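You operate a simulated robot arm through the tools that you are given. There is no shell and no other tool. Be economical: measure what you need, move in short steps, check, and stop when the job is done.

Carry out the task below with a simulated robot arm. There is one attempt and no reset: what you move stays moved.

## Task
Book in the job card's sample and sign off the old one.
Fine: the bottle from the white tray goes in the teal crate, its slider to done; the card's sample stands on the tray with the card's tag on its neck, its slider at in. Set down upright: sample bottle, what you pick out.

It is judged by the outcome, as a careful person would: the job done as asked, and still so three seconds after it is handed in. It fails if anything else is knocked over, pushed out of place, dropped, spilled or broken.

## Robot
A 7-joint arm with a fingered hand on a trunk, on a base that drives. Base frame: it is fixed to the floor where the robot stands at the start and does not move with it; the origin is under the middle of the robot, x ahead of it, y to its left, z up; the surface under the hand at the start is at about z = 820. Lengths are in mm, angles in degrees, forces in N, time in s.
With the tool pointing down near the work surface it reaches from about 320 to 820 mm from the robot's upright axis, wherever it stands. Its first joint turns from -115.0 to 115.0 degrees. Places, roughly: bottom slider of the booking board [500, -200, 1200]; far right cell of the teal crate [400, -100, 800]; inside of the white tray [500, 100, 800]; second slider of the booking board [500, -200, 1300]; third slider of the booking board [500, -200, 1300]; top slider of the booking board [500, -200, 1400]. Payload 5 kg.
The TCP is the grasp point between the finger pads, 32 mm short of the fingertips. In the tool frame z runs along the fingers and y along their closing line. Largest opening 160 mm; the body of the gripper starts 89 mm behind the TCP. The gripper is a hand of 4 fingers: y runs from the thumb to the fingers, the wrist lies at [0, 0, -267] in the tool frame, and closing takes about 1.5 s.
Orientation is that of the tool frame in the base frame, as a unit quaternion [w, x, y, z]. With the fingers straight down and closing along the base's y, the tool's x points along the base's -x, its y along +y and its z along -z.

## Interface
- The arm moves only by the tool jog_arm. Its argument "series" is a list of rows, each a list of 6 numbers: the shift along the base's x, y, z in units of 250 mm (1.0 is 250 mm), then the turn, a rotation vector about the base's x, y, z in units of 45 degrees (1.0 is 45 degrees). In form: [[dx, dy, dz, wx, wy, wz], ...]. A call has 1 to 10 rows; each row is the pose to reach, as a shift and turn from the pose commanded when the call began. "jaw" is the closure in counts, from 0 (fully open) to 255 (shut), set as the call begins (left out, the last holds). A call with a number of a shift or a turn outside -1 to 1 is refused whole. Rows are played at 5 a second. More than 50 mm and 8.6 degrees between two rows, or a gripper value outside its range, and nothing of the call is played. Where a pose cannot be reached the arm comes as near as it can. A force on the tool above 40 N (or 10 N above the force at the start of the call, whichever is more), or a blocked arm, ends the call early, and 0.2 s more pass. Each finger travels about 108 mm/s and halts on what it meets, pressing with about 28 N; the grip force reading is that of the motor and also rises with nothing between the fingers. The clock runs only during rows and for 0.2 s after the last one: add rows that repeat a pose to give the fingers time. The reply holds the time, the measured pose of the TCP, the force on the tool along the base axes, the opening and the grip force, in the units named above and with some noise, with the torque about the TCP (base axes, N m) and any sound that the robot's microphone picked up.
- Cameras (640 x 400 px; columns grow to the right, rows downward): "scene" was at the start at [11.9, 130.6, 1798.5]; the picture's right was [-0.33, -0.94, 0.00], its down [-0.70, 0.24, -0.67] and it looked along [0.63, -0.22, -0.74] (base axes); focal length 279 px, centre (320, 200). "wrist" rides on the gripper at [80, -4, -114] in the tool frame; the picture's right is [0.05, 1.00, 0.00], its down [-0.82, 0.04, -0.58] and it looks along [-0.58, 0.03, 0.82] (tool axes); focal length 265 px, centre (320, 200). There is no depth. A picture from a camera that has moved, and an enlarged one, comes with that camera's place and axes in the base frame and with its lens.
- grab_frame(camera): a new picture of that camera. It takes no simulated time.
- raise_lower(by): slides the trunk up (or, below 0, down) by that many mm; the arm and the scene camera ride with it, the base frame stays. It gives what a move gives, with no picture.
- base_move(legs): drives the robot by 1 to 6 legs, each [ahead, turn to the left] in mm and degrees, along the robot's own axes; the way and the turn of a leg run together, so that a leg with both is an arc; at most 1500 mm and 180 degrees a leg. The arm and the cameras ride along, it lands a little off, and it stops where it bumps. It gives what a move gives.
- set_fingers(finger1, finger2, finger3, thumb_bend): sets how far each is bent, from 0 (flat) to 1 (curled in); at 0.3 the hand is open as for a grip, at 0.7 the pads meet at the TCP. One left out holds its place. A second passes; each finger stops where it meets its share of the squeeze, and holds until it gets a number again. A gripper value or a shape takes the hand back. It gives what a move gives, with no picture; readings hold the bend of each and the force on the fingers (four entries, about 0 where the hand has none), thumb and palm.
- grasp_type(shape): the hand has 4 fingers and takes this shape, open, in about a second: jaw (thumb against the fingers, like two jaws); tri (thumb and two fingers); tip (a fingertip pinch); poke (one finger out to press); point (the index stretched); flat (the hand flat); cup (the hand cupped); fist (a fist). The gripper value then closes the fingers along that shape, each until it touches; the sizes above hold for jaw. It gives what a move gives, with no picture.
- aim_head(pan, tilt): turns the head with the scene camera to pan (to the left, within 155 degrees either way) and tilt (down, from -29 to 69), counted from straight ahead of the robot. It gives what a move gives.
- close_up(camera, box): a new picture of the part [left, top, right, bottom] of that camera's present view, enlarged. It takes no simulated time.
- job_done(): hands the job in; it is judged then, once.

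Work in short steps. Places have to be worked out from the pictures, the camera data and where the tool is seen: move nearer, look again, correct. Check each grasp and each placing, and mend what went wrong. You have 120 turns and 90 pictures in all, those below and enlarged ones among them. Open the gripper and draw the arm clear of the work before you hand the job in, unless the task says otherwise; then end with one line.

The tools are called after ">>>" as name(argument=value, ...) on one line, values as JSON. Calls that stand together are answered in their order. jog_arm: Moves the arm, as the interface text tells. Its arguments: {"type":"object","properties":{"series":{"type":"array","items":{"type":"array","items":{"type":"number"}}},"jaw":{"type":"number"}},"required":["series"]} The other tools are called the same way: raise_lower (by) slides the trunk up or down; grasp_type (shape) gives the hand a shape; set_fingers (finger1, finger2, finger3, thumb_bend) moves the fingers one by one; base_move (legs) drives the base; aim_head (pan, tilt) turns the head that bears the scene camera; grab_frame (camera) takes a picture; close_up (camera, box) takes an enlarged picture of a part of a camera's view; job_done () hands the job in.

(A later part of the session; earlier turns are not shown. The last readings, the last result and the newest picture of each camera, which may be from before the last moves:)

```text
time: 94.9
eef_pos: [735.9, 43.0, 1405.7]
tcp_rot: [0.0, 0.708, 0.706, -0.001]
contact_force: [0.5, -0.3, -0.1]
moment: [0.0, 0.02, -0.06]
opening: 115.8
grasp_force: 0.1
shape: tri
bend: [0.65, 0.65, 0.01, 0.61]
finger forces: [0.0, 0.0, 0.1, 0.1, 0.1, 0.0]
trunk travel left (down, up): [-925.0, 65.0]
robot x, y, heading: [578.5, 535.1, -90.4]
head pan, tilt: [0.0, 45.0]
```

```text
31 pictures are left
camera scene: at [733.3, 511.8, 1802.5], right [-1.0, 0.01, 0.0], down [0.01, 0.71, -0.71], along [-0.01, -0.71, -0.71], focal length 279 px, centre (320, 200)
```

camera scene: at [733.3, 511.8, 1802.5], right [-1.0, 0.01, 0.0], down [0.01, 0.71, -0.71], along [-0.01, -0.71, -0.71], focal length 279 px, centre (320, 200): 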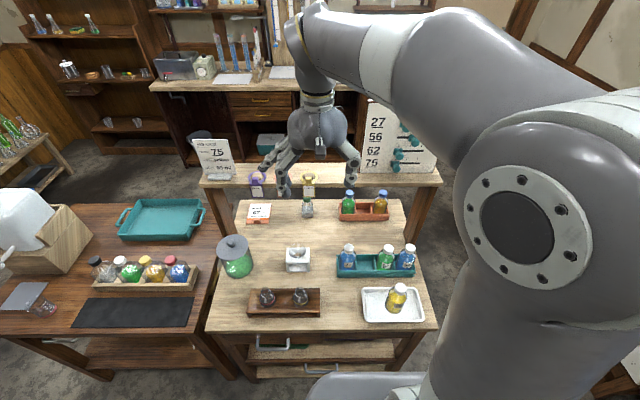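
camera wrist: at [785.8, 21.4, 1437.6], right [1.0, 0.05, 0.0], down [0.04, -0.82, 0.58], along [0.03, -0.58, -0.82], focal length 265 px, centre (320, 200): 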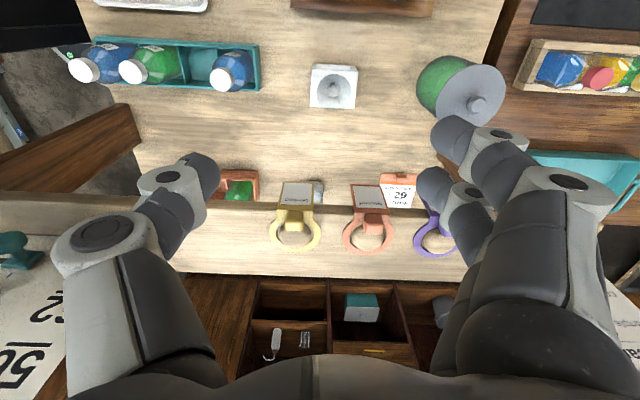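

Excellent vantage. Enlarge the board and tag area for geometry, and the wrist view over the tag.

>>> close_up(camera="scene", box=[350, 90, 450, 190])

>>> close_up(camera="scene", box=[240, 150, 340, 230])

>>> jog_arm(series=[[0.04, -0.16, -0.08, 0, 0, 0], [0.08, -0.32, -0.16, 0, 0, 0], [0.12, -0.46, -0.26, 0, 0, 0], [0.12, -0.6, -0.38, 0, 0, 0], [0.12, -0.7, -0.42, 0, 0, 0]])

>>> close_up(camera="wrist", box=[220, 100, 420, 300])

```text
4.00 times, centred on (400, 140) of scene
camera zoom: at [733.3, 511.8, 1802.5], right [-1.0, 0.01, 0.0], down [0.01, 0.71, -0.71], along [-0.01, -0.71, -0.71], focal length 1115 px, centre (0, 440)
```

zoom: 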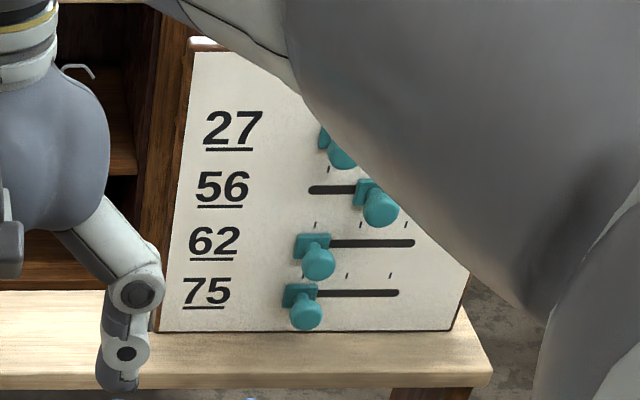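

```text
5.00 times, centred on (290, 190) of scene
camera zoom: at [733.3, 511.8, 1802.5], right [-1.0, 0.01, 0.0], down [0.01, 0.71, -0.71], along [-0.01, -0.71, -0.71], focal length 1394 px, centre (470, 250)
```

zoom: 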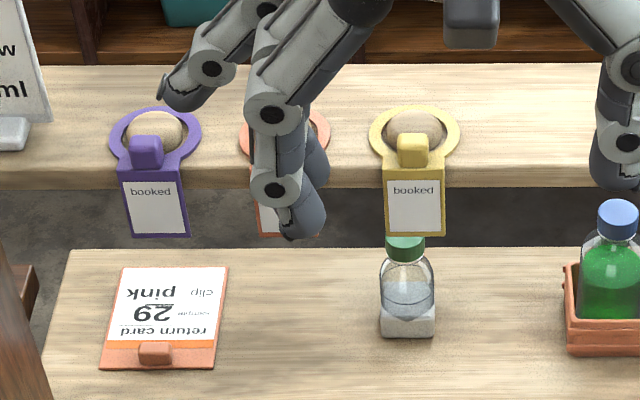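

```text
time: 96.1
eef_pos: [768.0, -133.8, 1298.9]
tcp_rot: [0.0, 0.708, 0.706, 0.001]
contact_force: [-0.7, -1.1, 0.0]
moment: [0.03, 0.02, 0.04]
opening: 116.0
grasp_force: 0.1
shape: tri
bend: [0.65, 0.65, 0.01, 0.61]
finger forces: [0.1, 0.0, 0.0, 0.1, 0.1, 0.0]
trunk travel left (down, up): [-925.0, 65.0]
robot x, y, heading: [580.0, 535.0, -90.3]
head pan, tilt: [0.0, 45.0]
```

```text
2.00 times, centred on (320, 200) of wrist
camera zoom: at [764.6, -54.1, 1413.3], right [1.0, 0.05, 0.0], down [0.04, -0.82, 0.58], along [0.03, -0.58, -0.82], focal length 531 px, centre (320, 200)
```

zoom: 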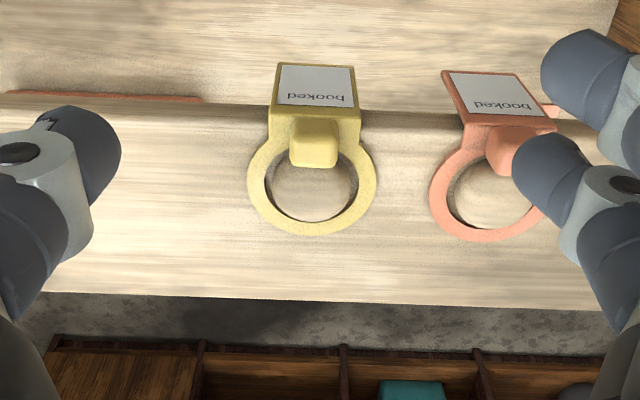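

Lug: x≈768, y≈-156…-169, top z≈1228; ring centre (768,-193). The orange tag is 82 mm away, so I'll pre-close the two fingers and thumb individually (third finger stays out) and check the opening before descending.

>>> set_fingers(finger1=0.68, finger2=0.68, thumb_bend=0.66)

>>> grab_frame(camera="wrist")

```text
time: 97.1
eef_pos: [767.2, -131.8, 1299.6]
tcp_rot: [0.0, 0.707, 0.707, 0.0]
contact_force: [0.1, -0.4, -0.1]
moment: [0.02, -0.01, -0.01]
opening: 31.4
grasp_force: 0.0
shape: fingers
bend: [0.68, 0.68, 0.01, 0.66]
finger forces: [0.0, 0.1, 0.1, 0.0, 0.1, 0.0]
trunk travel left (down, up): [-925.0, 65.0]
robot x, y, heading: [580.0, 533.9, -90.6]
head pan, tilt: [0.0, 45.0]
```

```text
27 pictures are left
camera wrist: at [764.1, -52.8, 1414.1], right [1.0, 0.05, 0.0], down [0.04, -0.82, 0.58], along [0.03, -0.58, -0.82], focal length 265 px, centre (320, 200)
```

wrist: 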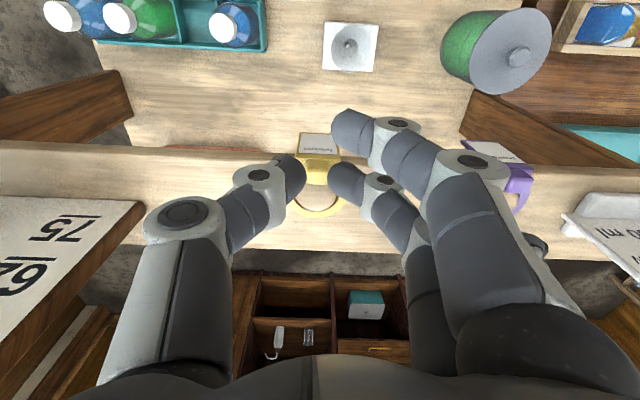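

Opening is 31 mm around TCP, well centred. Widen a touch, shift to y≈-162, and descend to z≈1250 to look.

>>> set_fingers(finger1=0.66, finger2=0.66, thumb_bend=0.64)

>>> jog_arm(series=[[0.002, -0.12, 0, 0, 0, 0], [0.002, -0.12, -0.08, 0, 0, 0], [0.002, -0.12, -0.14, 0, 0, 0], [0.002, -0.12, -0.19, 0, 0, 0], [0.002, -0.12, -0.19, 0, 0, 0]])

>>> close_up(camera="wrist", box=[220, 80, 440, 280])

>>> close_up(camera="scene", box=[260, 150, 360, 220])

```text
time: 98.1
eef_pos: [766.1, -132.5, 1299.6]
tcp_rot: [-0.001, 0.708, 0.706, 0.001]
contact_force: [-0.6, -0.1, -0.2]
moment: [0.01, -0.02, 0.01]
opening: 36.0
grasp_force: 0.0
shape: fingers
bend: [0.66, 0.66, 0.01, 0.64]
finger forces: [0.0, 0.1, 0.0, 0.0, 0.1, 0.0]
trunk travel left (down, up): [-925.0, 65.0]
robot x, y, heading: [575.3, 534.5, -90.4]
head pan, tilt: [0.0, 45.0]
```

```text
time: 99.3
eef_pos: [767.8, -162.0, 1251.2]
tcp_rot: [0.0, 0.708, 0.706, -0.001]
contact_force: [-0.2, 0.1, 1.3]
moment: [0.0, 0.01, 0.02]
opening: 36.2
grasp_force: 0.4
shape: fingers
bend: [0.66, 0.66, 0.01, 0.64]
finger forces: [0.0, 0.3, 0.0, 0.1, 0.4, 0.1]
trunk travel left (down, up): [-925.0, 65.0]
robot x, y, heading: [577.4, 533.9, -90.7]
head pan, tilt: [0.0, 45.0]
```

```text
2.00 times, centred on (330, 180) of wrist
camera zoom: at [764.8, -82.5, 1367.1], right [1.0, 0.05, 0.0], down [0.04, -0.82, 0.58], along [0.03, -0.58, -0.82], focal length 531 px, centre (300, 240)
```

zoom: 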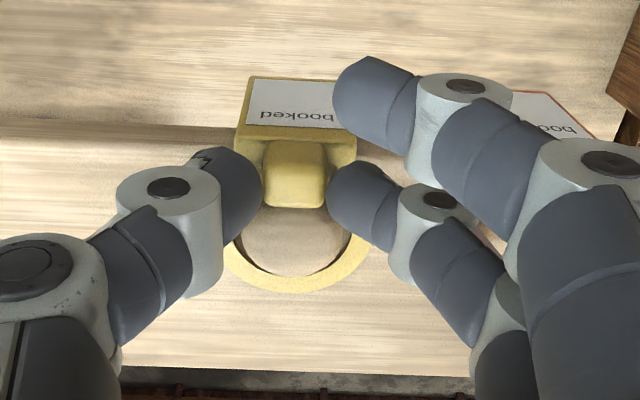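

```text
5.71 times, centred on (310, 185) of scene
camera zoom: at [733.2, 511.4, 1802.5], right [-1.0, 0.01, 0.0], down [0.01, 0.71, -0.71], along [-0.01, -0.71, -0.71], focal length 1593 px, centre (377, 286)
```

zoom: 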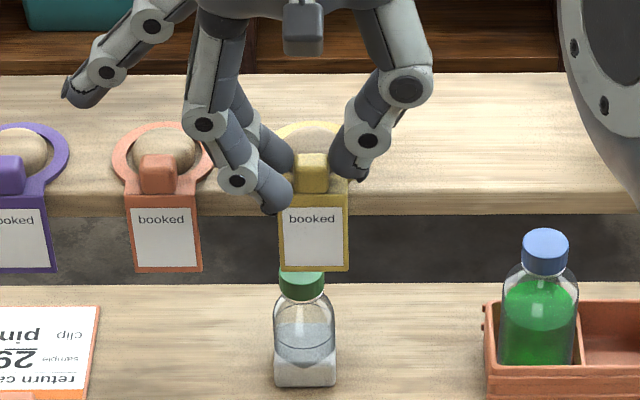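

Finger 2 and thumb straddle the lug. Close just those two on it.

>>> set_fingers(finger2=0.85, thumb_bend=0.85)

>>> close_up(camera="wrist", box=[220, 80, 440, 280])

```text
time: 100.3
eef_pos: [768.5, -162.0, 1252.6]
tcp_rot: [0.0, 0.708, 0.707, 0.0]
contact_force: [-0.9, 0.5, 2.9]
moment: [-0.01, -0.1, -0.01]
opening: 22.1
grasp_force: 16.0
shape: fingers
bend: [0.66, 0.64, 0.01, 0.81]
finger forces: [0.0, 14.9, 0.0, 0.1, 17.2, 0.0]
trunk travel left (down, up): [-925.0, 65.0]
robot x, y, heading: [578.2, 533.2, -90.3]
head pan, tilt: [0.0, 45.0]
```

```text
2.00 times, centred on (330, 180) of wrist
camera zoom: at [764.5, -81.7, 1367.7], right [1.0, 0.05, 0.0], down [0.04, -0.82, 0.58], along [0.03, -0.58, -0.82], focal length 531 px, centre (300, 240)
```

zoom: 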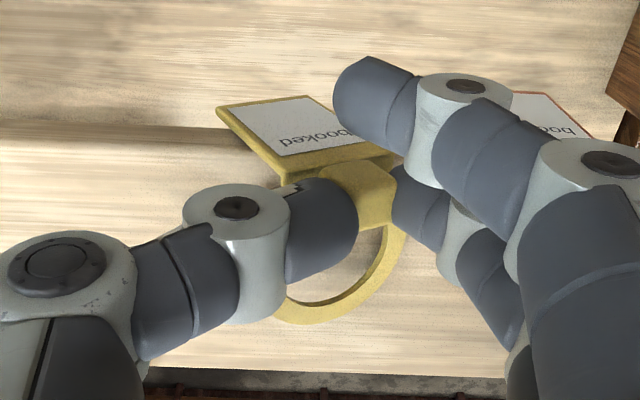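

The thumb overpowered and shoved the lug +x, twisting the tag. I'll reopen and let it settle, then close symmetrically with modest targets.

>>> set_fingers(finger2=0.65, thumb_bend=0.64)

>>> close_up(camera="wrist", box=[220, 80, 440, 280])

```text
time: 101.3
eef_pos: [768.1, -162.6, 1252.4]
tcp_rot: [0.0, 0.708, 0.707, 0.0]
contact_force: [0.1, -1.1, -0.3]
moment: [0.0, -0.05, -0.02]
opening: 36.2
grasp_force: 0.0
shape: fingers
bend: [0.66, 0.65, 0.01, 0.64]
finger forces: [0.0, 0.0, 0.1, 0.0, 0.0, 0.0]
trunk travel left (down, up): [-925.0, 65.0]
robot x, y, heading: [578.1, 535.5, -90.3]
head pan, tilt: [0.0, 45.0]
```

```text
2.00 times, centred on (330, 180) of wrist
camera zoom: at [764.8, -82.2, 1367.3], right [1.0, 0.05, 0.0], down [0.04, -0.82, 0.58], along [0.03, -0.58, -0.82], focal length 531 px, centre (300, 240)
```

zoom: 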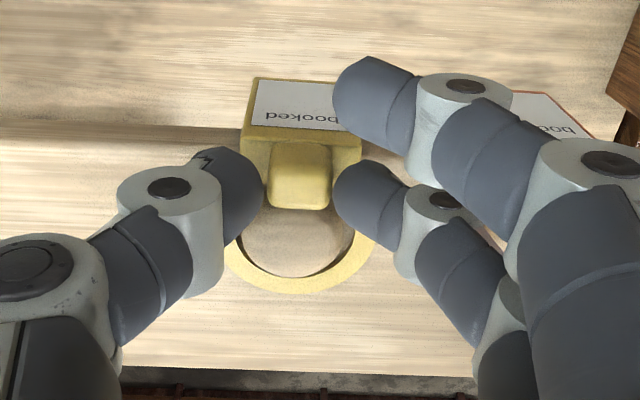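

It settled back over its ball, lug centred between the tips. Close symmetrically with modest targets.

>>> set_fingers(finger2=0.74, thumb_bend=0.7)

>>> close_up(camera="wrist", box=[220, 80, 440, 280])

```text
time: 102.3
eef_pos: [767.6, -161.2, 1251.9]
tcp_rot: [0.0, 0.707, 0.707, -0.001]
contact_force: [-0.7, 0.7, 0.9]
moment: [0.03, 0.02, 0.0]
opening: 34.4
grasp_force: 9.4
shape: fingers
bend: [0.66, 0.71, 0.01, 0.68]
finger forces: [0.0, 8.8, 0.1, 0.0, 8.9, 0.0]
trunk travel left (down, up): [-925.0, 65.0]
robot x, y, heading: [578.4, 534.2, -90.4]
head pan, tilt: [0.0, 45.0]
```

```text
2.00 times, centred on (330, 180) of wrist
camera zoom: at [764.7, -82.2, 1367.4], right [1.0, 0.05, 0.0], down [0.04, -0.82, 0.58], along [0.03, -0.58, -0.82], focal length 531 px, centre (300, 240)
```

zoom: 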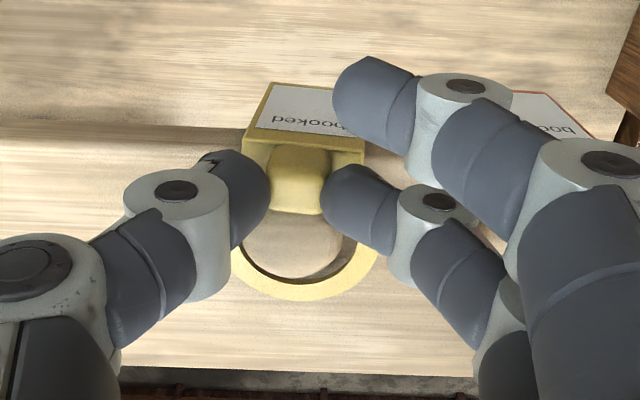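

Balanced pinch (8.8/8.9 N) on the lug. Lift slowly and check the tag follows and stays level.

>>> jog_arm(series=[[0, 0, 0.04, 0, 0, 0], [0, 0, 0.1, 0, 0, 0], [0, 0, 0.18, 0, 0, 0], [0, 0, 0.28, 0, 0, 0], [0, 0, 0.28, 0, 0, 0]])

>>> grab_frame(camera="wrist")

>>> close_up(camera="scene", box=[260, 120, 360, 220])

```text
time: 103.5
eef_pos: [767.7, -162.8, 1321.6]
tcp_rot: [-0.001, 0.708, 0.707, 0.0]
contact_force: [1.1, -0.1, -1.2]
moment: [0.01, 0.03, -0.01]
opening: 34.6
grasp_force: 8.9
shape: fingers
bend: [0.66, 0.71, 0.01, 0.68]
finger forces: [0.1, 9.5, 0.1, 0.1, 8.7, 0.1]
trunk travel left (down, up): [-925.0, 65.0]
robot x, y, heading: [579.5, 533.4, -90.6]
head pan, tilt: [0.0, 45.0]
```

```text
21 pictures are left
camera wrist: at [764.1, -82.3, 1436.8], right [1.0, 0.05, 0.0], down [0.04, -0.82, 0.58], along [0.03, -0.58, -0.82], focal length 265 px, centre (320, 200)
```

wrist: 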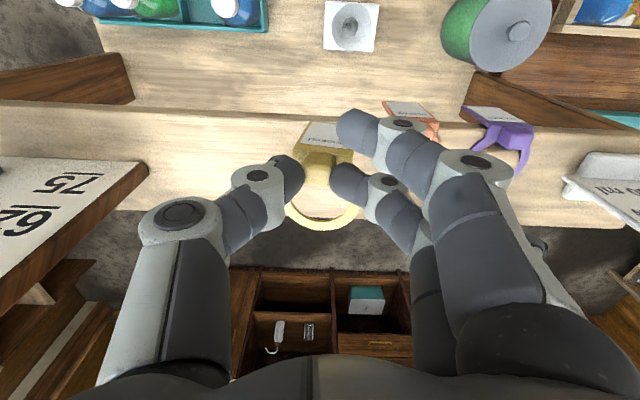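

```text
4.00 times, centred on (310, 170) of scene
camera zoom: at [733.2, 511.4, 1802.5], right [-1.0, 0.01, 0.0], down [0.01, 0.71, -0.71], along [-0.01, -0.71, -0.71], focal length 1115 px, centre (360, 320)
```

zoom: 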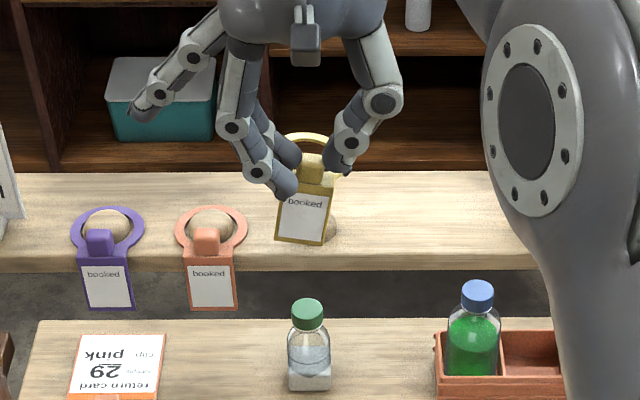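

The yellow tag is up and nearly level (about 7° yaw; ring centre ≈ TCP + (4,-31)). Carry it back from the board and over toward the tray bottle.

>>> jog_arm(series=[[0, 0.18, 0, 0, 0, 0], [0, 0.36, 0, 0, 0, 0], [-0.13, 0.49, 0, 0, 0, 0], [-0.26, 0.62, 0, 0, 0, 0], [-0.39, 0.75, 0, 0, 0, 0], [-0.53, 0.87, 0, 0, 0, 0], [-0.69, 0.95, 0, 0, 0, 0], [-0.86, 1.0, 0, 0, 0, 0], [-1.0, 1.0, 0, 0, 0, 0]])

>>> jog_arm(series=[[-0.09, 0.04, -0.16, 0, 0, 0], [-0.18, 0.08, -0.32, 0, 0, 0], [-0.185, 0.084, -0.5, 0, 0, 0], [-0.185, 0.084, -0.68, 0, 0, 0], [-0.185, 0.084, -0.86, 0, 0, 0], [-0.185, 0.084, -1.0, 0, 0, 0], [-0.185, 0.084, -1.0, 0, 0, 0]])

>>> grab_frame(camera="wrist")

```text
time: 105.5
eef_pos: [515.7, 86.7, 1323.4]
tcp_rot: [0.0, 0.708, 0.707, 0.002]
contact_force: [-1.2, -0.4, 0.5]
moment: [0.01, -0.02, 0.02]
opening: 35.0
grasp_force: 8.9
shape: fingers
bend: [0.66, 0.71, 0.01, 0.68]
finger forces: [0.1, 9.2, 0.0, 0.1, 8.7, 0.1]
trunk travel left (down, up): [-925.0, 65.0]
robot x, y, heading: [579.9, 535.0, -90.7]
head pan, tilt: [0.0, 45.0]
```

```text
time: 107.1
eef_pos: [472.3, 109.1, 1073.1]
tcp_rot: [0.001, 0.708, 0.706, 0.0]
contact_force: [-0.4, 0.6, -0.2]
moment: [0.0, 0.07, 0.0]
opening: 34.9
grasp_force: 9.1
shape: fingers
bend: [0.66, 0.71, 0.01, 0.68]
finger forces: [0.0, 9.1, 0.0, 0.0, 8.5, 0.0]
trunk travel left (down, up): [-925.0, 65.0]
robot x, y, heading: [580.4, 532.2, -90.5]
head pan, tilt: [0.0, 45.0]
```

```text
19 pictures are left
camera wrist: at [468.3, 189.1, 1187.7], right [1.0, 0.05, 0.0], down [0.04, -0.81, 0.58], along [0.03, -0.58, -0.82], focal length 265 px, centre (320, 200)
```

wrist: 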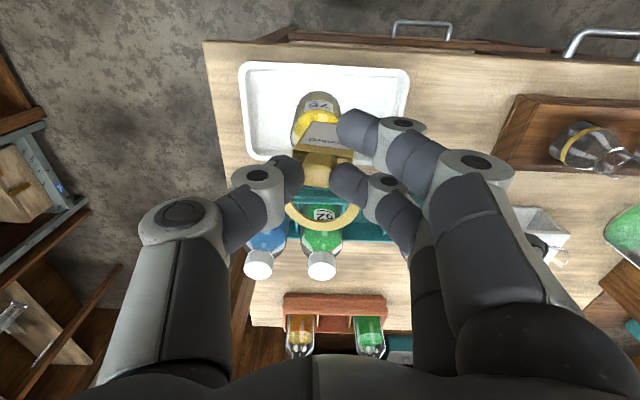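

The bottle is under the ring as expected, cap hidden behind the lug. Lower to ring ~12 mm above the cap and look from both cameras.

>>> jog_arm(series=[[0, 0, -0.12, 0, 0, 0], [0, 0, -0.22, 0, 0, 0], [0, 0, -0.26, 0, 0, 0], [0, 0, -0.26, 0, 0, 0]])

>>> close_up(camera="wrist", box=[240, 110, 400, 270])

>>> close_up(camera="scene", box=[350, 240, 450, 340])

```text
time: 108.1
eef_pos: [469.8, 107.8, 1007.7]
tcp_rot: [0.0, 0.708, 0.707, 0.0]
contact_force: [-0.1, 0.0, 1.0]
moment: [-0.01, 0.02, -0.02]
opening: 34.9
grasp_force: 8.9
shape: fingers
bend: [0.66, 0.71, 0.01, 0.68]
finger forces: [0.0, 9.1, 0.0, 0.0, 8.6, 0.0]
trunk travel left (down, up): [-925.0, 65.0]
robot x, y, heading: [579.5, 534.7, -90.5]
head pan, tilt: [0.0, 45.0]
```

```text
2.50 times, centred on (320, 190) of wrist
camera zoom: at [467.9, 189.0, 1122.4], right [1.0, 0.05, 0.0], down [0.04, -0.82, 0.58], along [0.03, -0.58, -0.82], focal length 664 px, centre (320, 225)
```

zoom: 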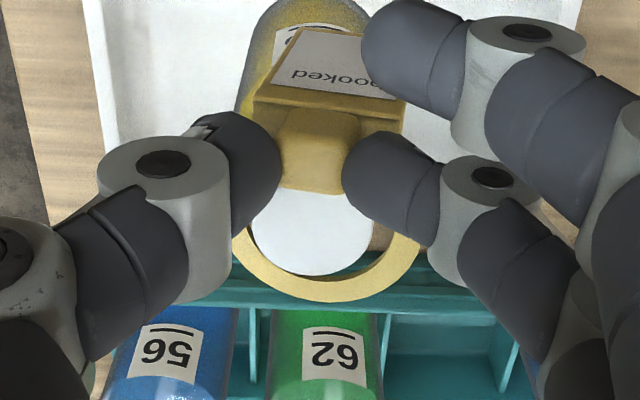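

```text
4.00 times, centred on (400, 290) of scene
camera zoom: at [733.0, 512.0, 1802.5], right [-1.0, 0.01, 0.0], down [0.01, 0.71, -0.71], along [-0.01, -0.71, -0.71], focal length 1115 px, centre (0, -160)
```

zoom: 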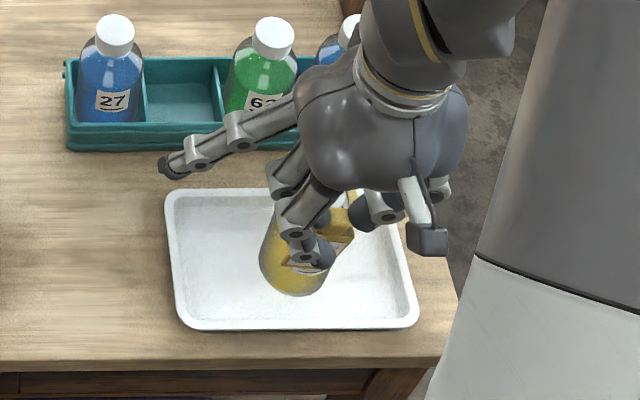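

Ring is clearly wider (≈47 inner) than the cap (≈39). The cap sits ~5 mm toward -x of ring centre; shift -x 4.5, -y 5 and lower 6 mm, then re-check.

>>> jog_arm(series=[[-0.018, -0.02, 0, 0, 0, 0], [-0.018, -0.02, -0.024, 0, 0, 0], [-0.018, -0.02, -0.024, 0, 0, 0]])

>>> close_up(camera="wrist", box=[240, 110, 400, 270])

```text
time: 108.9
eef_pos: [467.1, 104.0, 1001.0]
tcp_rot: [0.0, 0.708, 0.706, 0.001]
contact_force: [0.9, 1.0, -0.2]
moment: [0.03, 0.0, -0.01]
opening: 35.0
grasp_force: 8.8
shape: fingers
bend: [0.66, 0.71, 0.01, 0.68]
finger forces: [0.0, 9.1, 0.0, 0.1, 8.5, 0.1]
trunk travel left (down, up): [-925.0, 65.0]
robot x, y, heading: [580.3, 535.2, -90.3]
head pan, tilt: [0.0, 45.0]
```

```text
2.50 times, centred on (320, 190) of wrist
camera zoom: at [463.3, 183.8, 1116.5], right [1.0, 0.05, 0.0], down [0.04, -0.82, 0.58], along [0.03, -0.58, -0.82], focal length 664 px, centre (320, 225)
```

zoom: 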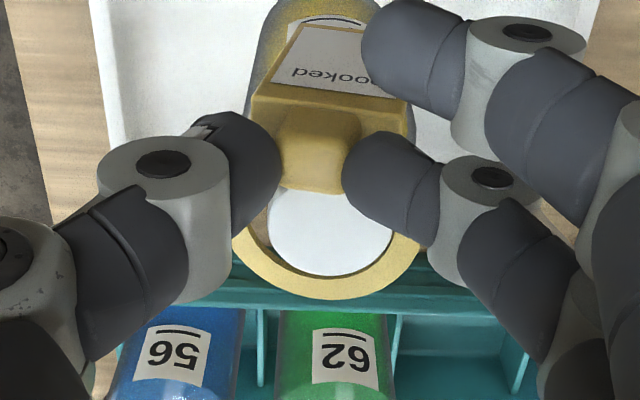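

Now centred in x (cap 330 vs ring 327). Lower a few mm along the sight line, then straight down in small steps watching force.

>>> jog_arm(series=[[0.003, -0.008, -0.012, 0, 0, 0], [0.003, -0.012, -0.024, 0, 0, 0], [0.003, -0.012, -0.036, 0, 0, 0], [0.003, -0.012, -0.036, 0, 0, 0]])

>>> close_up(camera="wrist", box=[240, 110, 400, 270])

```text
time: 109.9
eef_pos: [467.8, 101.3, 992.9]
tcp_rot: [0.0, 0.708, 0.706, 0.0]
contact_force: [0.5, 0.1, 0.5]
moment: [-0.01, 0.02, 0.02]
opening: 34.6
grasp_force: 8.8
shape: fingers
bend: [0.66, 0.71, 0.01, 0.68]
finger forces: [0.0, 9.3, 0.0, 0.1, 8.7, 0.0]
trunk travel left (down, up): [-925.0, 65.0]
robot x, y, heading: [578.8, 534.7, -90.5]
head pan, tilt: [0.0, 45.0]
```

```text
2.50 times, centred on (320, 190) of wrist
camera zoom: at [464.1, 181.1, 1107.3], right [1.0, 0.05, 0.0], down [0.04, -0.82, 0.58], along [0.03, -0.58, -0.82], focal length 664 px, centre (320, 225)
```

zoom: 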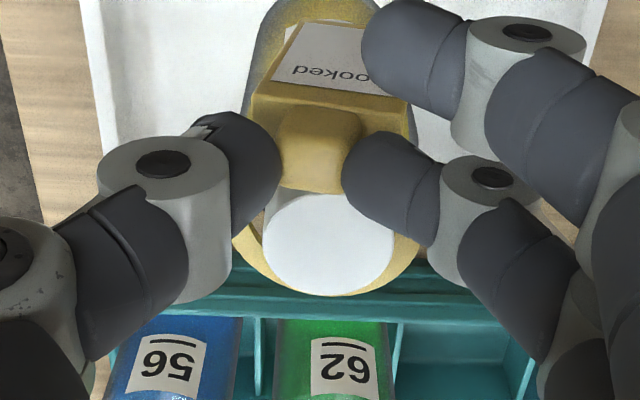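

The cap now shows in front of the ring: the ring is already around the cap, with no contact force. Lower straight in small steps.

>>> jog_arm(series=[[0, 0, -0.014, 0, 0, 0], [0, 0, -0.028, 0, 0, 0], [0, 0, -0.042, 0, 0, 0], [0, 0, -0.056, 0, 0, 0], [0, 0, -0.056, 0, 0, 0]])

>>> close_up(camera="wrist", box=[240, 110, 400, 270])

```text
time: 111.1
eef_pos: [466.1, 101.7, 977.7]
tcp_rot: [0.0, 0.708, 0.706, -0.001]
contact_force: [0.6, 0.5, 0.3]
moment: [0.03, 0.03, 0.0]
opening: 34.8
grasp_force: 9.5
shape: fingers
bend: [0.66, 0.71, 0.01, 0.68]
finger forces: [0.0, 9.5, 0.0, 0.0, 8.6, 0.1]
trunk travel left (down, up): [-925.0, 65.0]
robot x, y, heading: [581.5, 533.4, -90.3]
head pan, tilt: [0.0, 45.0]
```

```text
2.50 times, centred on (320, 190) of wrist
camera zoom: at [463.8, 181.2, 1093.2], right [1.0, 0.05, 0.0], down [0.04, -0.82, 0.58], along [0.03, -0.58, -0.82], focal length 664 px, centre (320, 225)
```

zoom: 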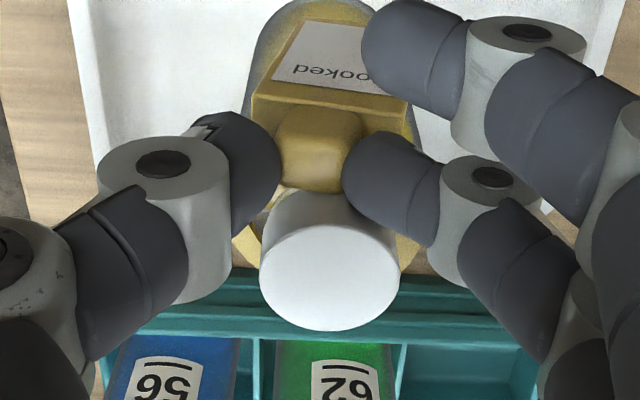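

Going on well. Continue lowering until light contact with the shoulder.

>>> jog_arm(series=[[0, 0, -0.014, 0, 0, 0], [0, 0, -0.028, 0, 0, 0], [0, 0, -0.04, 0, 0, 0], [0, 0, -0.04, 0, 0, 0]])

```text
time: 112.1
eef_pos: [467.5, 101.8, 969.3]
tcp_rot: [0.0, 0.708, 0.707, 0.0]
contact_force: [-1.4, 3.0, 13.1]
moment: [0.06, 0.13, -0.02]
opening: 35.0
grasp_force: 12.0
shape: fingers
bend: [0.66, 0.72, 0.01, 0.68]
finger forces: [0.0, 11.5, 0.0, 0.0, 13.6, 0.0]
trunk travel left (down, up): [-925.0, 65.0]
robot x, y, heading: [581.3, 535.0, -90.6]
head pan, tilt: [0.0, 45.0]
```

Contact with the shoulder (13 N). Ease up 2 mm and open the pinch gently.

>>> jog_arm(series=[[0, 0, 0.008, 0, 0, 0], [0, 0, 0.008, 0, 0, 0]])

>>> set_fingers(finger2=0.64, thumb_bend=0.62)

>>> close_up(camera="wrist", box=[220, 90, 420, 290])

```text
time: 112.7
eef_pos: [467.3, 100.9, 970.8]
tcp_rot: [0.001, 0.707, 0.707, 0.0]
contact_force: [0.3, 0.9, 0.4]
moment: [0.0, 0.03, -0.02]
opening: 34.9
grasp_force: 9.6
shape: fingers
bend: [0.66, 0.72, 0.01, 0.68]
finger forces: [0.0, 8.8, 0.1, 0.0, 9.4, 0.1]
trunk travel left (down, up): [-925.0, 65.0]
robot x, y, heading: [578.6, 534.7, -90.4]
head pan, tilt: [0.0, 45.0]
```

```text
time: 113.7
eef_pos: [468.8, 101.1, 972.0]
tcp_rot: [0.0, 0.707, 0.707, 0.0]
contact_force: [1.0, -0.5, -1.5]
moment: [-0.01, -0.03, 0.01]
opening: 39.5
grasp_force: 0.1
shape: fingers
bend: [0.66, 0.64, 0.01, 0.62]
finger forces: [0.0, 0.1, 0.0, 0.0, 0.0, 0.0]
trunk travel left (down, up): [-925.0, 65.0]
robot x, y, heading: [579.0, 533.3, -90.6]
head pan, tilt: [0.0, 45.0]
```

```text
2.00 times, centred on (320, 190) of wrist
camera zoom: at [463.9, 180.8, 1085.6], right [1.0, 0.05, 0.0], down [0.04, -0.82, 0.58], along [0.03, -0.58, -0.82], focal length 531 px, centre (320, 220)
```

zoom: 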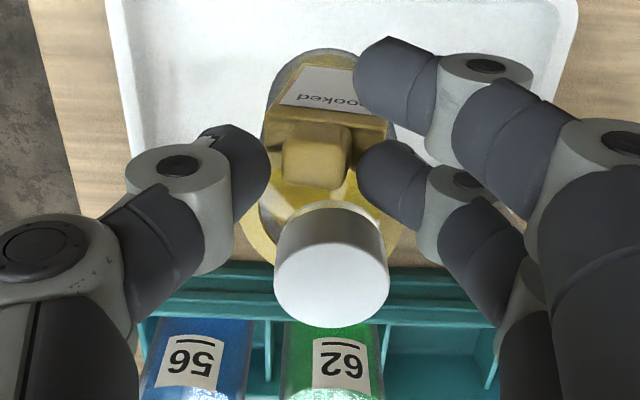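

Released; tag sits on the bottle's neck. Open wider, rise straight up, and check the result.

>>> set_fingers(finger1=0.55, finger2=0.55, thumb_bend=0.55)

>>> jog_arm(series=[[0, 0, 0.08, 0, 0, 0], [0, 0, 0.2, 0, 0, 0], [0, 0, 0.38, 0, 0, 0], [0, 0, 0.56, 0, 0, 0], [0, 0.0, 0.74, 0, 0, 0], [0.16, 0.0, 0.84, 0, 0, 0], [0.34, 0.0, 0.9, 0, 0, 0]])

>>> grab_frame(camera="scene")

>>> close_up(camera="scene", box=[340, 240, 440, 330])

```text
time: 114.7
eef_pos: [466.8, 101.5, 971.3]
tcp_rot: [0.0, 0.708, 0.707, 0.0]
contact_force: [-0.5, 0.1, 0.3]
moment: [-0.01, 0.02, 0.0]
opening: 71.1
grasp_force: 0.1
shape: fingers
bend: [0.55, 0.55, 0.01, 0.55]
finger forces: [0.0, 0.1, 0.0, 0.0, 0.0, 0.0]
trunk travel left (down, up): [-925.0, 65.0]
robot x, y, heading: [575.7, 534.3, -90.5]
head pan, tilt: [0.0, 45.0]
```

```text
time: 116.3
eef_pos: [554.0, 102.3, 1196.8]
tcp_rot: [0.0, 0.708, 0.706, -0.001]
contact_force: [0.6, 0.3, -0.8]
moment: [-0.03, 0.03, -0.01]
opening: 71.5
grasp_force: 0.0
shape: fingers
bend: [0.55, 0.55, 0.01, 0.55]
finger forces: [0.1, 0.0, 0.0, 0.1, 0.0, 0.1]
trunk travel left (down, up): [-925.0, 65.0]
robot x, y, heading: [580.8, 536.8, -90.6]
head pan, tilt: [0.0, 45.0]
```

```text
12 pictures are left
camera scene: at [734.1, 512.4, 1802.4], right [-1.0, 0.01, 0.0], down [0.01, 0.71, -0.71], along [-0.01, -0.71, -0.71], focal length 279 px, centre (320, 200)
```

scene: 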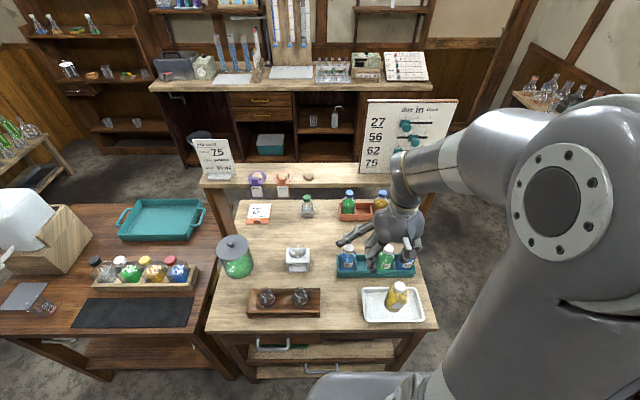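

```text
4.44 times, centred on (390, 285) of scene
camera zoom: at [734.1, 512.4, 1802.4], right [-1.0, 0.01, 0.0], down [0.01, 0.71, -0.71], along [-0.01, -0.71, -0.71], focal length 1239 px, centre (9, -178)
```

zoom: 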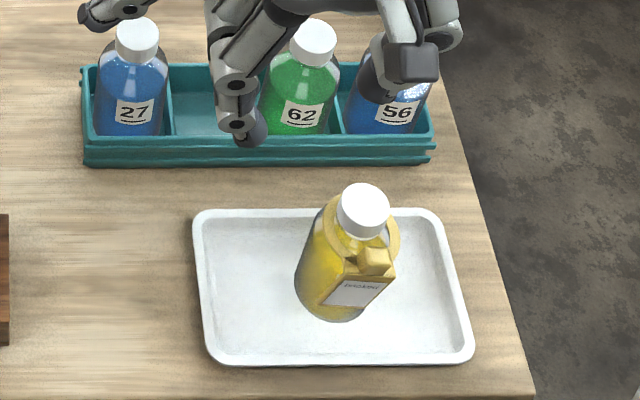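

The tag hangs on 75's neck, all upright. Now the sliders: take a one-finger "poke" shape and turn the hand to point at the board (-y), staying well clear of it.

>>> grasp_type(shape="poke")

>>> jog_arm(series=[[0, -0.04, 0.12, -0.17, 0, 0], [0, -0.08, 0.22, -0.34, 0, 0], [0, -0.13, 0.3, -0.51, 0, 0], [0, -0.18, 0.36, -0.68, 0, 0], [0, -0.24, 0.4, -0.84, 0, 0], [0, -0.3, 0.4, -1.0, 0, 0]])

>>> jog_arm(series=[[0, -0.06, 0, -0.17, 0, 0], [0, -0.12, 0, -0.34, 0, 0], [0, -0.18, 0, -0.51, 0, 0], [0, -0.24, 0, -0.68, 0, 0], [0, -0.28, 0, -0.84, 0, 0], [0, -0.32, 0, -1.0, 0, 0], [0, -0.32, 0, -1.0, 0, 0]])

>>> grab_frame(camera="wrist")

>>> grab_frame(camera="scene")

```text
time: 117.2
eef_pos: [551.0, 101.2, 1196.8]
tcp_rot: [0.0, 0.708, 0.707, 0.0]
contact_force: [0.2, -0.1, -0.6]
moment: [0.0, 0.04, 0.02]
opening: 0.0
grasp_force: 0.1
shape: poke
bend: [1.0, 1.0, 1.0, 0.47]
finger forces: [0.0, 0.0, 0.1, 0.1, 0.0, 0.0]
trunk travel left (down, up): [-925.0, 65.0]
robot x, y, heading: [580.7, 531.2, -90.5]
head pan, tilt: [0.0, 45.0]
```

```text
time: 118.6
eef_pos: [551.3, 24.9, 1296.0]
tcp_rot: [0.271, 0.654, 0.653, -0.271]
contact_force: [0.2, 0.2, -0.8]
moment: [-0.01, 0.02, 0.02]
opening: 0.0
grasp_force: 0.1
shape: poke
bend: [1.0, 1.0, 1.0, 0.47]
finger forces: [0.1, 0.0, 0.0, 0.1, 0.0, 0.0]
trunk travel left (down, up): [-925.0, 65.0]
robot x, y, heading: [581.8, 535.7, -90.5]
head pan, tilt: [0.0, 45.0]
```

```text
time: 120.2
eef_pos: [548.6, -87.7, 1293.1]
tcp_rot: [0.501, 0.5, 0.499, -0.5]
contact_force: [0.1, 0.5, 0.3]
moment: [0.03, 0.0, -0.02]
opening: 0.1
grasp_force: 0.1
shape: poke
bend: [1.0, 1.0, 1.0, 0.47]
finger forces: [0.0, 0.0, 0.1, 0.0, 0.0, 0.1]
out of reach, approached as far as the arm can: row 1, 2, 3, 4, 5, 6, 7
trunk travel left (down, up): [-925.0, 65.0]
robot x, y, heading: [581.0, 534.1, -90.6]
head pan, tilt: [0.0, 45.0]
```

```text
10 pictures are left
camera wrist: at [545.1, 25.0, 1212.4], right [1.0, 0.0, -0.05], down [0.04, 0.58, 0.81], along [0.03, -0.82, 0.58], focal length 265 px, centre (320, 200)
```

wrist: 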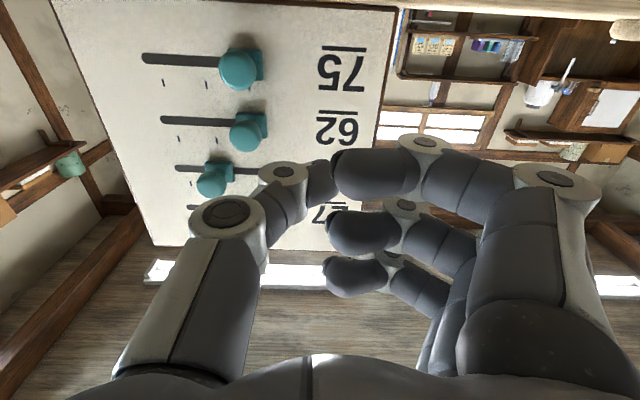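

```text
9 pictures are left
camera scene: at [732.9, 513.0, 1802.6], right [-1.0, 0.01, 0.0], down [0.01, 0.71, -0.71], along [-0.01, -0.71, -0.71], focal length 279 px, centre (320, 200)
```

scene: 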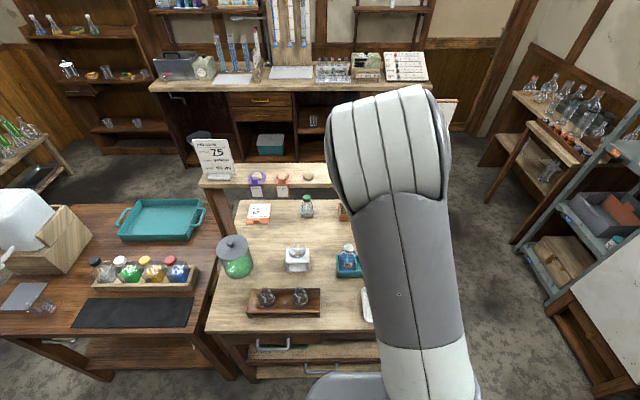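

Hand points at the board; wrist view gives knobs 75 ≈ (491,-177,1248), 62 ≈ (491,·,1292), 56 ≈ (457,·,1337). "Poke" shows no useful finger, so I'll use finger 2 and thumb as a fork with fingers 1 and 3 splayed flat, and line up on knob 75.

>>> set_fingers(finger1=0.0, finger2=0.62, finger3=0.0, thumb_bend=0.6)

>>> jog_arm(series=[[-0.1, -0.02, -0.06, 0, 0, 0], [-0.18, -0.05, -0.12, 0, 0, 0], [-0.23, -0.08, -0.18, 0, 0, 0], [-0.23, -0.08, -0.18, 0, 0, 0]])

>>> grab_frame(camera="wrist")

```text
time: 121.2
eef_pos: [548.2, -88.8, 1291.4]
tcp_rot: [0.501, 0.5, 0.499, -0.499]
contact_force: [0.6, -0.6, -0.2]
moment: [0.0, -0.01, 0.03]
opening: 147.5
grasp_force: 0.0
shape: fingers
bend: [0.0, 0.62, 0.0, 0.6]
finger forces: [0.1, 0.1, 0.0, 0.0, 0.0, 0.0]
trunk travel left (down, up): [-925.0, 65.0]
robot x, y, heading: [580.0, 536.8, -90.5]
head pan, tilt: [0.0, 45.0]
```

```text
time: 122.2
eef_pos: [492.3, -109.7, 1248.1]
tcp_rot: [0.5, 0.501, 0.499, -0.5]
contact_force: [-0.3, -0.4, -0.2]
moment: [-0.01, 0.03, -0.02]
opening: 147.8
grasp_force: 0.1
shape: fingers
bend: [0.0, 0.62, 0.0, 0.6]
finger forces: [0.1, 0.0, 0.1, 0.0, 0.1, 0.0]
trunk travel left (down, up): [-925.0, 65.0]
robot x, y, heading: [583.0, 538.5, -90.6]
head pan, tilt: [0.0, 45.0]
```

```text
8 pictures are left
camera wrist: at [488.4, 4.0, 1167.1], right [1.0, 0.0, -0.05], down [0.04, 0.58, 0.82], along [0.03, -0.82, 0.58], focal length 265 px, centre (320, 200)
```

wrist: 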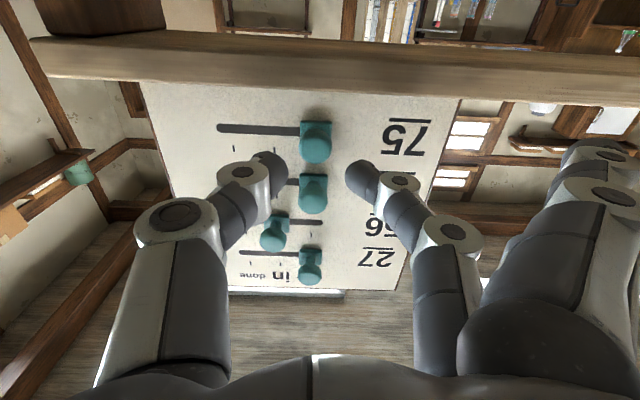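

Fork is centred on knob 75 (316 px), knob slightly lower by ~3 mm. Advance so the tips straddle the knob, watching force.

>>> jog_arm(series=[[-0.008, -0.05, -0.008, 0, 0, 0], [-0.008, -0.1, -0.01, 0, 0, 0], [-0.008, -0.14, -0.01, 0, 0, 0], [-0.008, -0.17, -0.01, 0, 0, 0], [-0.008, -0.17, -0.01, 0, 0, 0]])

>>> set_fingers(finger2=0.73, thumb_bend=0.69)

>>> grab_frame(camera="wrist")

```text
time: 123.4
eef_pos: [488.2, -151.8, 1244.6]
tcp_rot: [0.501, 0.5, 0.5, -0.499]
contact_force: [-0.1, -0.2, -0.4]
moment: [0.0, -0.01, 0.01]
opening: 148.0
grasp_force: 0.1
shape: fingers
bend: [0.0, 0.62, 0.0, 0.6]
finger forces: [0.0, 0.0, 0.1, 0.1, 0.1, 0.0]
trunk travel left (down, up): [-925.0, 65.0]
robot x, y, heading: [580.4, 533.5, -90.5]
head pan, tilt: [0.0, 45.0]
```

```text
time: 124.4
eef_pos: [487.9, -153.0, 1244.5]
tcp_rot: [0.5, 0.5, 0.5, -0.5]
contact_force: [0.6, -3.3, 0.4]
moment: [0.0, 0.02, -0.01]
opening: 138.1
grasp_force: 6.6
shape: fingers
bend: [0.0, 0.68, 0.0, 0.67]
finger forces: [0.0, 6.7, 0.1, 0.0, 6.5, 0.1]
trunk travel left (down, up): [-925.0, 65.0]
robot x, y, heading: [580.3, 530.6, -90.5]
head pan, tilt: [0.0, 45.0]
```

```text
7 pictures are left
camera wrist: at [485.3, -39.5, 1164.8], right [1.0, 0.0, -0.05], down [0.04, 0.58, 0.82], along [0.03, -0.82, 0.58], focal length 265 px, centre (320, 200)
```

wrist: 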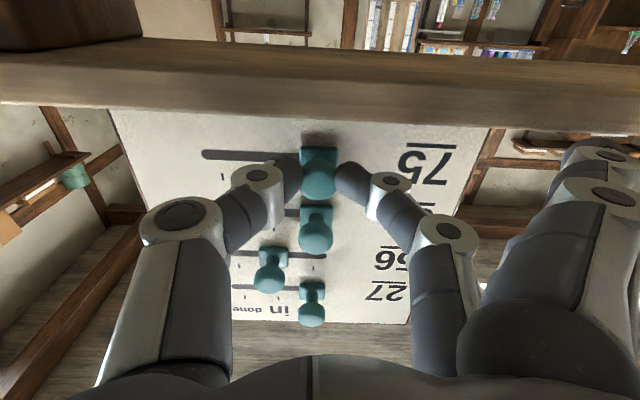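

Knob 75 is pinched evenly. Drag it ~35 mm toward -x (due → in) in small steps.

>>> jog_arm(series=[[-0.03, 0, 0, 0, 0, 0], [-0.06, 0, 0, 0, 0, 0], [-0.09, 0, 0, 0, 0, 0], [-0.12, 0, 0, 0, 0, 0], [-0.14, 0, 0, 0, 0, 0], [-0.14, 0, 0, 0, 0, 0]])

>>> close_up(camera="wrist", box=[180, 100, 480, 340])

```text
time: 125.8
eef_pos: [452.0, -152.0, 1244.3]
tcp_rot: [0.501, 0.5, 0.5, -0.499]
contact_force: [0.1, -4.0, 0.7]
moment: [-0.02, 0.04, 0.0]
opening: 138.2
grasp_force: 6.0
shape: fingers
bend: [0.0, 0.68, 0.0, 0.67]
finger forces: [0.0, 6.4, 0.0, 0.1, 6.3, 0.1]
trunk travel left (down, up): [-925.0, 65.0]
robot x, y, heading: [580.9, 532.4, -90.3]
head pan, tilt: [0.0, 45.0]
```

```text
1.67 times, centred on (330, 220) of wrist
camera zoom: at [450.2, -39.4, 1164.7], right [1.0, 0.0, -0.05], down [0.04, 0.58, 0.82], along [0.03, -0.82, 0.58], focal length 442 px, centre (303, 167)
```

zoom: 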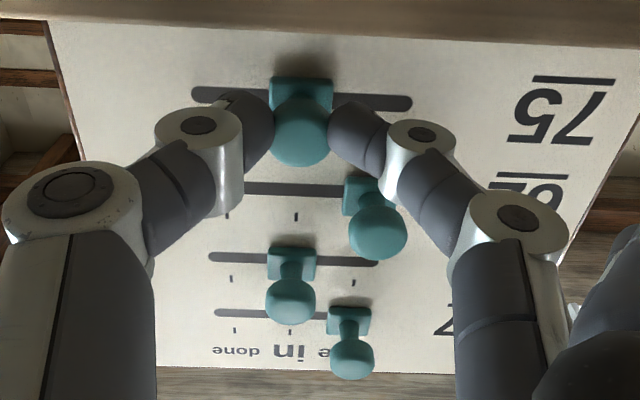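

The 75 block is exactly mid-slot ("in"). Release, back off, and move up to knob 56 (≈452, z≈1337).

>>> set_fingers(finger2=0.6, thumb_bend=0.58)

>>> jog_arm(series=[[0, 0.06, 0, 0, 0, 0], [0, 0.16, 0, 0, 0, 0], [0, 0.22, 0.06, 0, 0, 0], [0, 0.22, 0.22, 0, 0, 0], [0, 0.22, 0.37, 0, 0, 0], [0, 0.22, 0.37, 0, 0, 0]])

>>> grab_frame(camera="wrist")

```text
time: 126.8
eef_pos: [453.1, -152.6, 1242.2]
tcp_rot: [0.5, 0.5, 0.5, -0.5]
contact_force: [-0.5, 0.2, 0.5]
moment: [0.0, 0.02, 0.0]
opening: 153.7
grasp_force: 0.0
shape: fingers
bend: [0.0, 0.6, 0.0, 0.57]
finger forces: [0.0, 0.0, 0.0, 0.0, 0.1, 0.0]
trunk travel left (down, up): [-925.0, 65.0]
robot x, y, heading: [579.9, 532.8, -90.6]
head pan, tilt: [0.0, 45.0]
```

```text
time: 128.2
eef_pos: [453.8, -97.4, 1335.7]
tcp_rot: [0.5, 0.501, 0.5, -0.499]
contact_force: [0.3, 0.1, 0.4]
moment: [0.01, 0.01, -0.05]
opening: 153.3
grasp_force: 0.2
shape: fingers
bend: [0.0, 0.6, 0.0, 0.57]
finger forces: [0.0, 0.0, 0.0, 0.0, 0.0, 0.1]
trunk travel left (down, up): [-925.0, 65.0]
robot x, y, heading: [578.5, 537.1, -90.4]
head pan, tilt: [0.0, 45.0]
```

```text
5 pictures are left
camera wrist: at [450.6, 15.8, 1256.6], right [1.0, 0.0, -0.05], down [0.04, 0.58, 0.82], along [0.03, -0.82, 0.58], focal length 265 px, centre (320, 200)
```

wrist: 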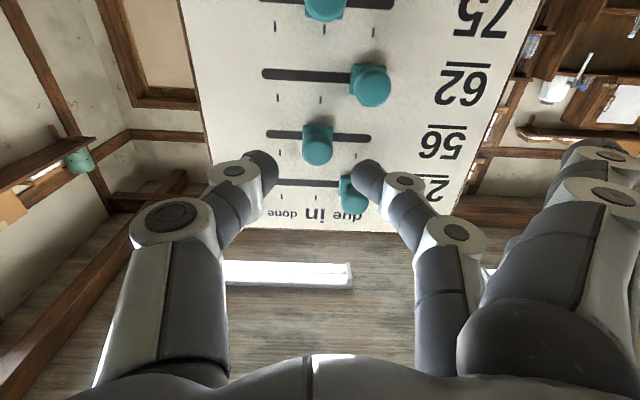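

Aligned with knob 56 (x good; raise ~5 mm). Advance and pinch.

>>> jog_arm(series=[[0, -0.06, 0.01, 0, 0, 0], [0, -0.12, 0.02, 0, 0, 0], [0, -0.17, 0.02, 0, 0, 0], [0, -0.218, 0.02, 0, 0, 0], [0, -0.218, 0.02, 0, 0, 0]])

>>> set_fingers(finger2=0.73, thumb_bend=0.69)

```text
time: 129.4
eef_pos: [452.9, -152.5, 1341.6]
tcp_rot: [0.501, 0.501, 0.499, -0.499]
contact_force: [-0.3, 0.2, -0.8]
moment: [-0.02, 0.02, 0.01]
opening: 153.3
grasp_force: 0.0
shape: fingers
bend: [0.0, 0.6, 0.0, 0.57]
finger forces: [0.1, 0.1, 0.0, 0.0, 0.0, 0.0]
trunk travel left (down, up): [-925.0, 65.0]
robot x, y, heading: [580.6, 535.1, -90.4]
head pan, tilt: [0.0, 45.0]
```

```text
time: 130.4
eef_pos: [453.5, -152.1, 1341.6]
tcp_rot: [0.5, 0.5, 0.5, -0.499]
contact_force: [-0.4, -3.7, 1.4]
moment: [-0.01, 0.01, 0.03]
opening: 139.0
grasp_force: 6.5
shape: fingers
bend: [0.0, 0.68, 0.0, 0.66]
finger forces: [0.0, 6.6, 0.0, 0.0, 6.3, 0.1]
trunk travel left (down, up): [-925.0, 65.0]
robot x, y, heading: [577.3, 532.4, -90.6]
head pan, tilt: [0.0, 45.0]
```

Same firm pinch as before. Drag -36 mm to "done" and check.

>>> jog_arm(series=[[-0.03, 0, 0, 0, 0, 0], [-0.06, 0, 0, 0, 0, 0], [-0.09, 0, 0, 0, 0, 0], [-0.12, 0, 0, 0, 0, 0], [-0.142, 0, 0, 0, 0, 0], [-0.142, 0, 0, 0, 0, 0]])

>>> set_fingers(finger2=0.6, thumb_bend=0.58)

>>> jog_arm(series=[[0, 0.06, 0, 0, 0, 0], [0, 0.16, 0, 0, 0, 0], [0, 0.26, 0, 0, 0, 0], [0, 0.26, 0, 0, 0, 0]])

>>> close_up(camera="wrist", box=[180, 0, 480, 240])

```text
time: 131.8
eef_pos: [418.5, -152.6, 1341.3]
tcp_rot: [0.5, 0.501, 0.5, -0.5]
contact_force: [0.0, -4.0, 0.5]
moment: [0.0, 0.0, 0.02]
opening: 138.6
grasp_force: 6.3
shape: fingers
bend: [0.0, 0.68, 0.0, 0.67]
finger forces: [0.1, 6.0, 0.0, 0.0, 6.0, 0.0]
trunk travel left (down, up): [-925.0, 65.0]
robot x, y, heading: [581.7, 534.1, -90.5]
head pan, tilt: [0.0, 45.0]
```

```text
time: 132.8
eef_pos: [417.8, -151.8, 1341.6]
tcp_rot: [0.5, 0.501, 0.499, -0.5]
contact_force: [-0.4, -0.2, 0.2]
moment: [0.01, 0.0, 0.02]
opening: 153.1
grasp_force: 0.0
shape: fingers
bend: [0.0, 0.6, 0.0, 0.57]
finger forces: [0.1, 0.0, 0.0, 0.0, 0.1, 0.1]
trunk travel left (down, up): [-925.0, 65.0]
robot x, y, heading: [579.4, 533.7, -90.4]
head pan, tilt: [0.0, 45.0]
```

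```text
time: 133.8
eef_pos: [418.5, -86.6, 1342.2]
tcp_rot: [0.5, 0.501, 0.499, -0.5]
contact_force: [-0.6, 0.4, -1.0]
moment: [-0.05, 0.0, 0.0]
opening: 153.2
grasp_force: 0.0
shape: fingers
bend: [0.0, 0.6, 0.0, 0.57]
finger forces: [0.0, 0.0, 0.0, 0.0, 0.2, 0.0]
trunk travel left (down, up): [-925.0, 65.0]
robot x, y, heading: [581.1, 530.4, -90.6]
head pan, tilt: [0.0, 45.0]
```

```text
1.67 times, centred on (330, 120) of wrist
camera zoom: at [414.8, 27.1, 1262.4], right [1.0, 0.0, -0.05], down [0.04, 0.58, 0.82], along [0.03, -0.82, 0.58], focal length 442 px, centre (303, 333)
```

zoom: 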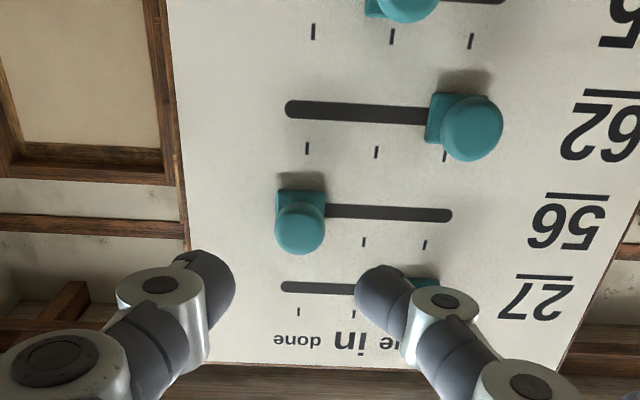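

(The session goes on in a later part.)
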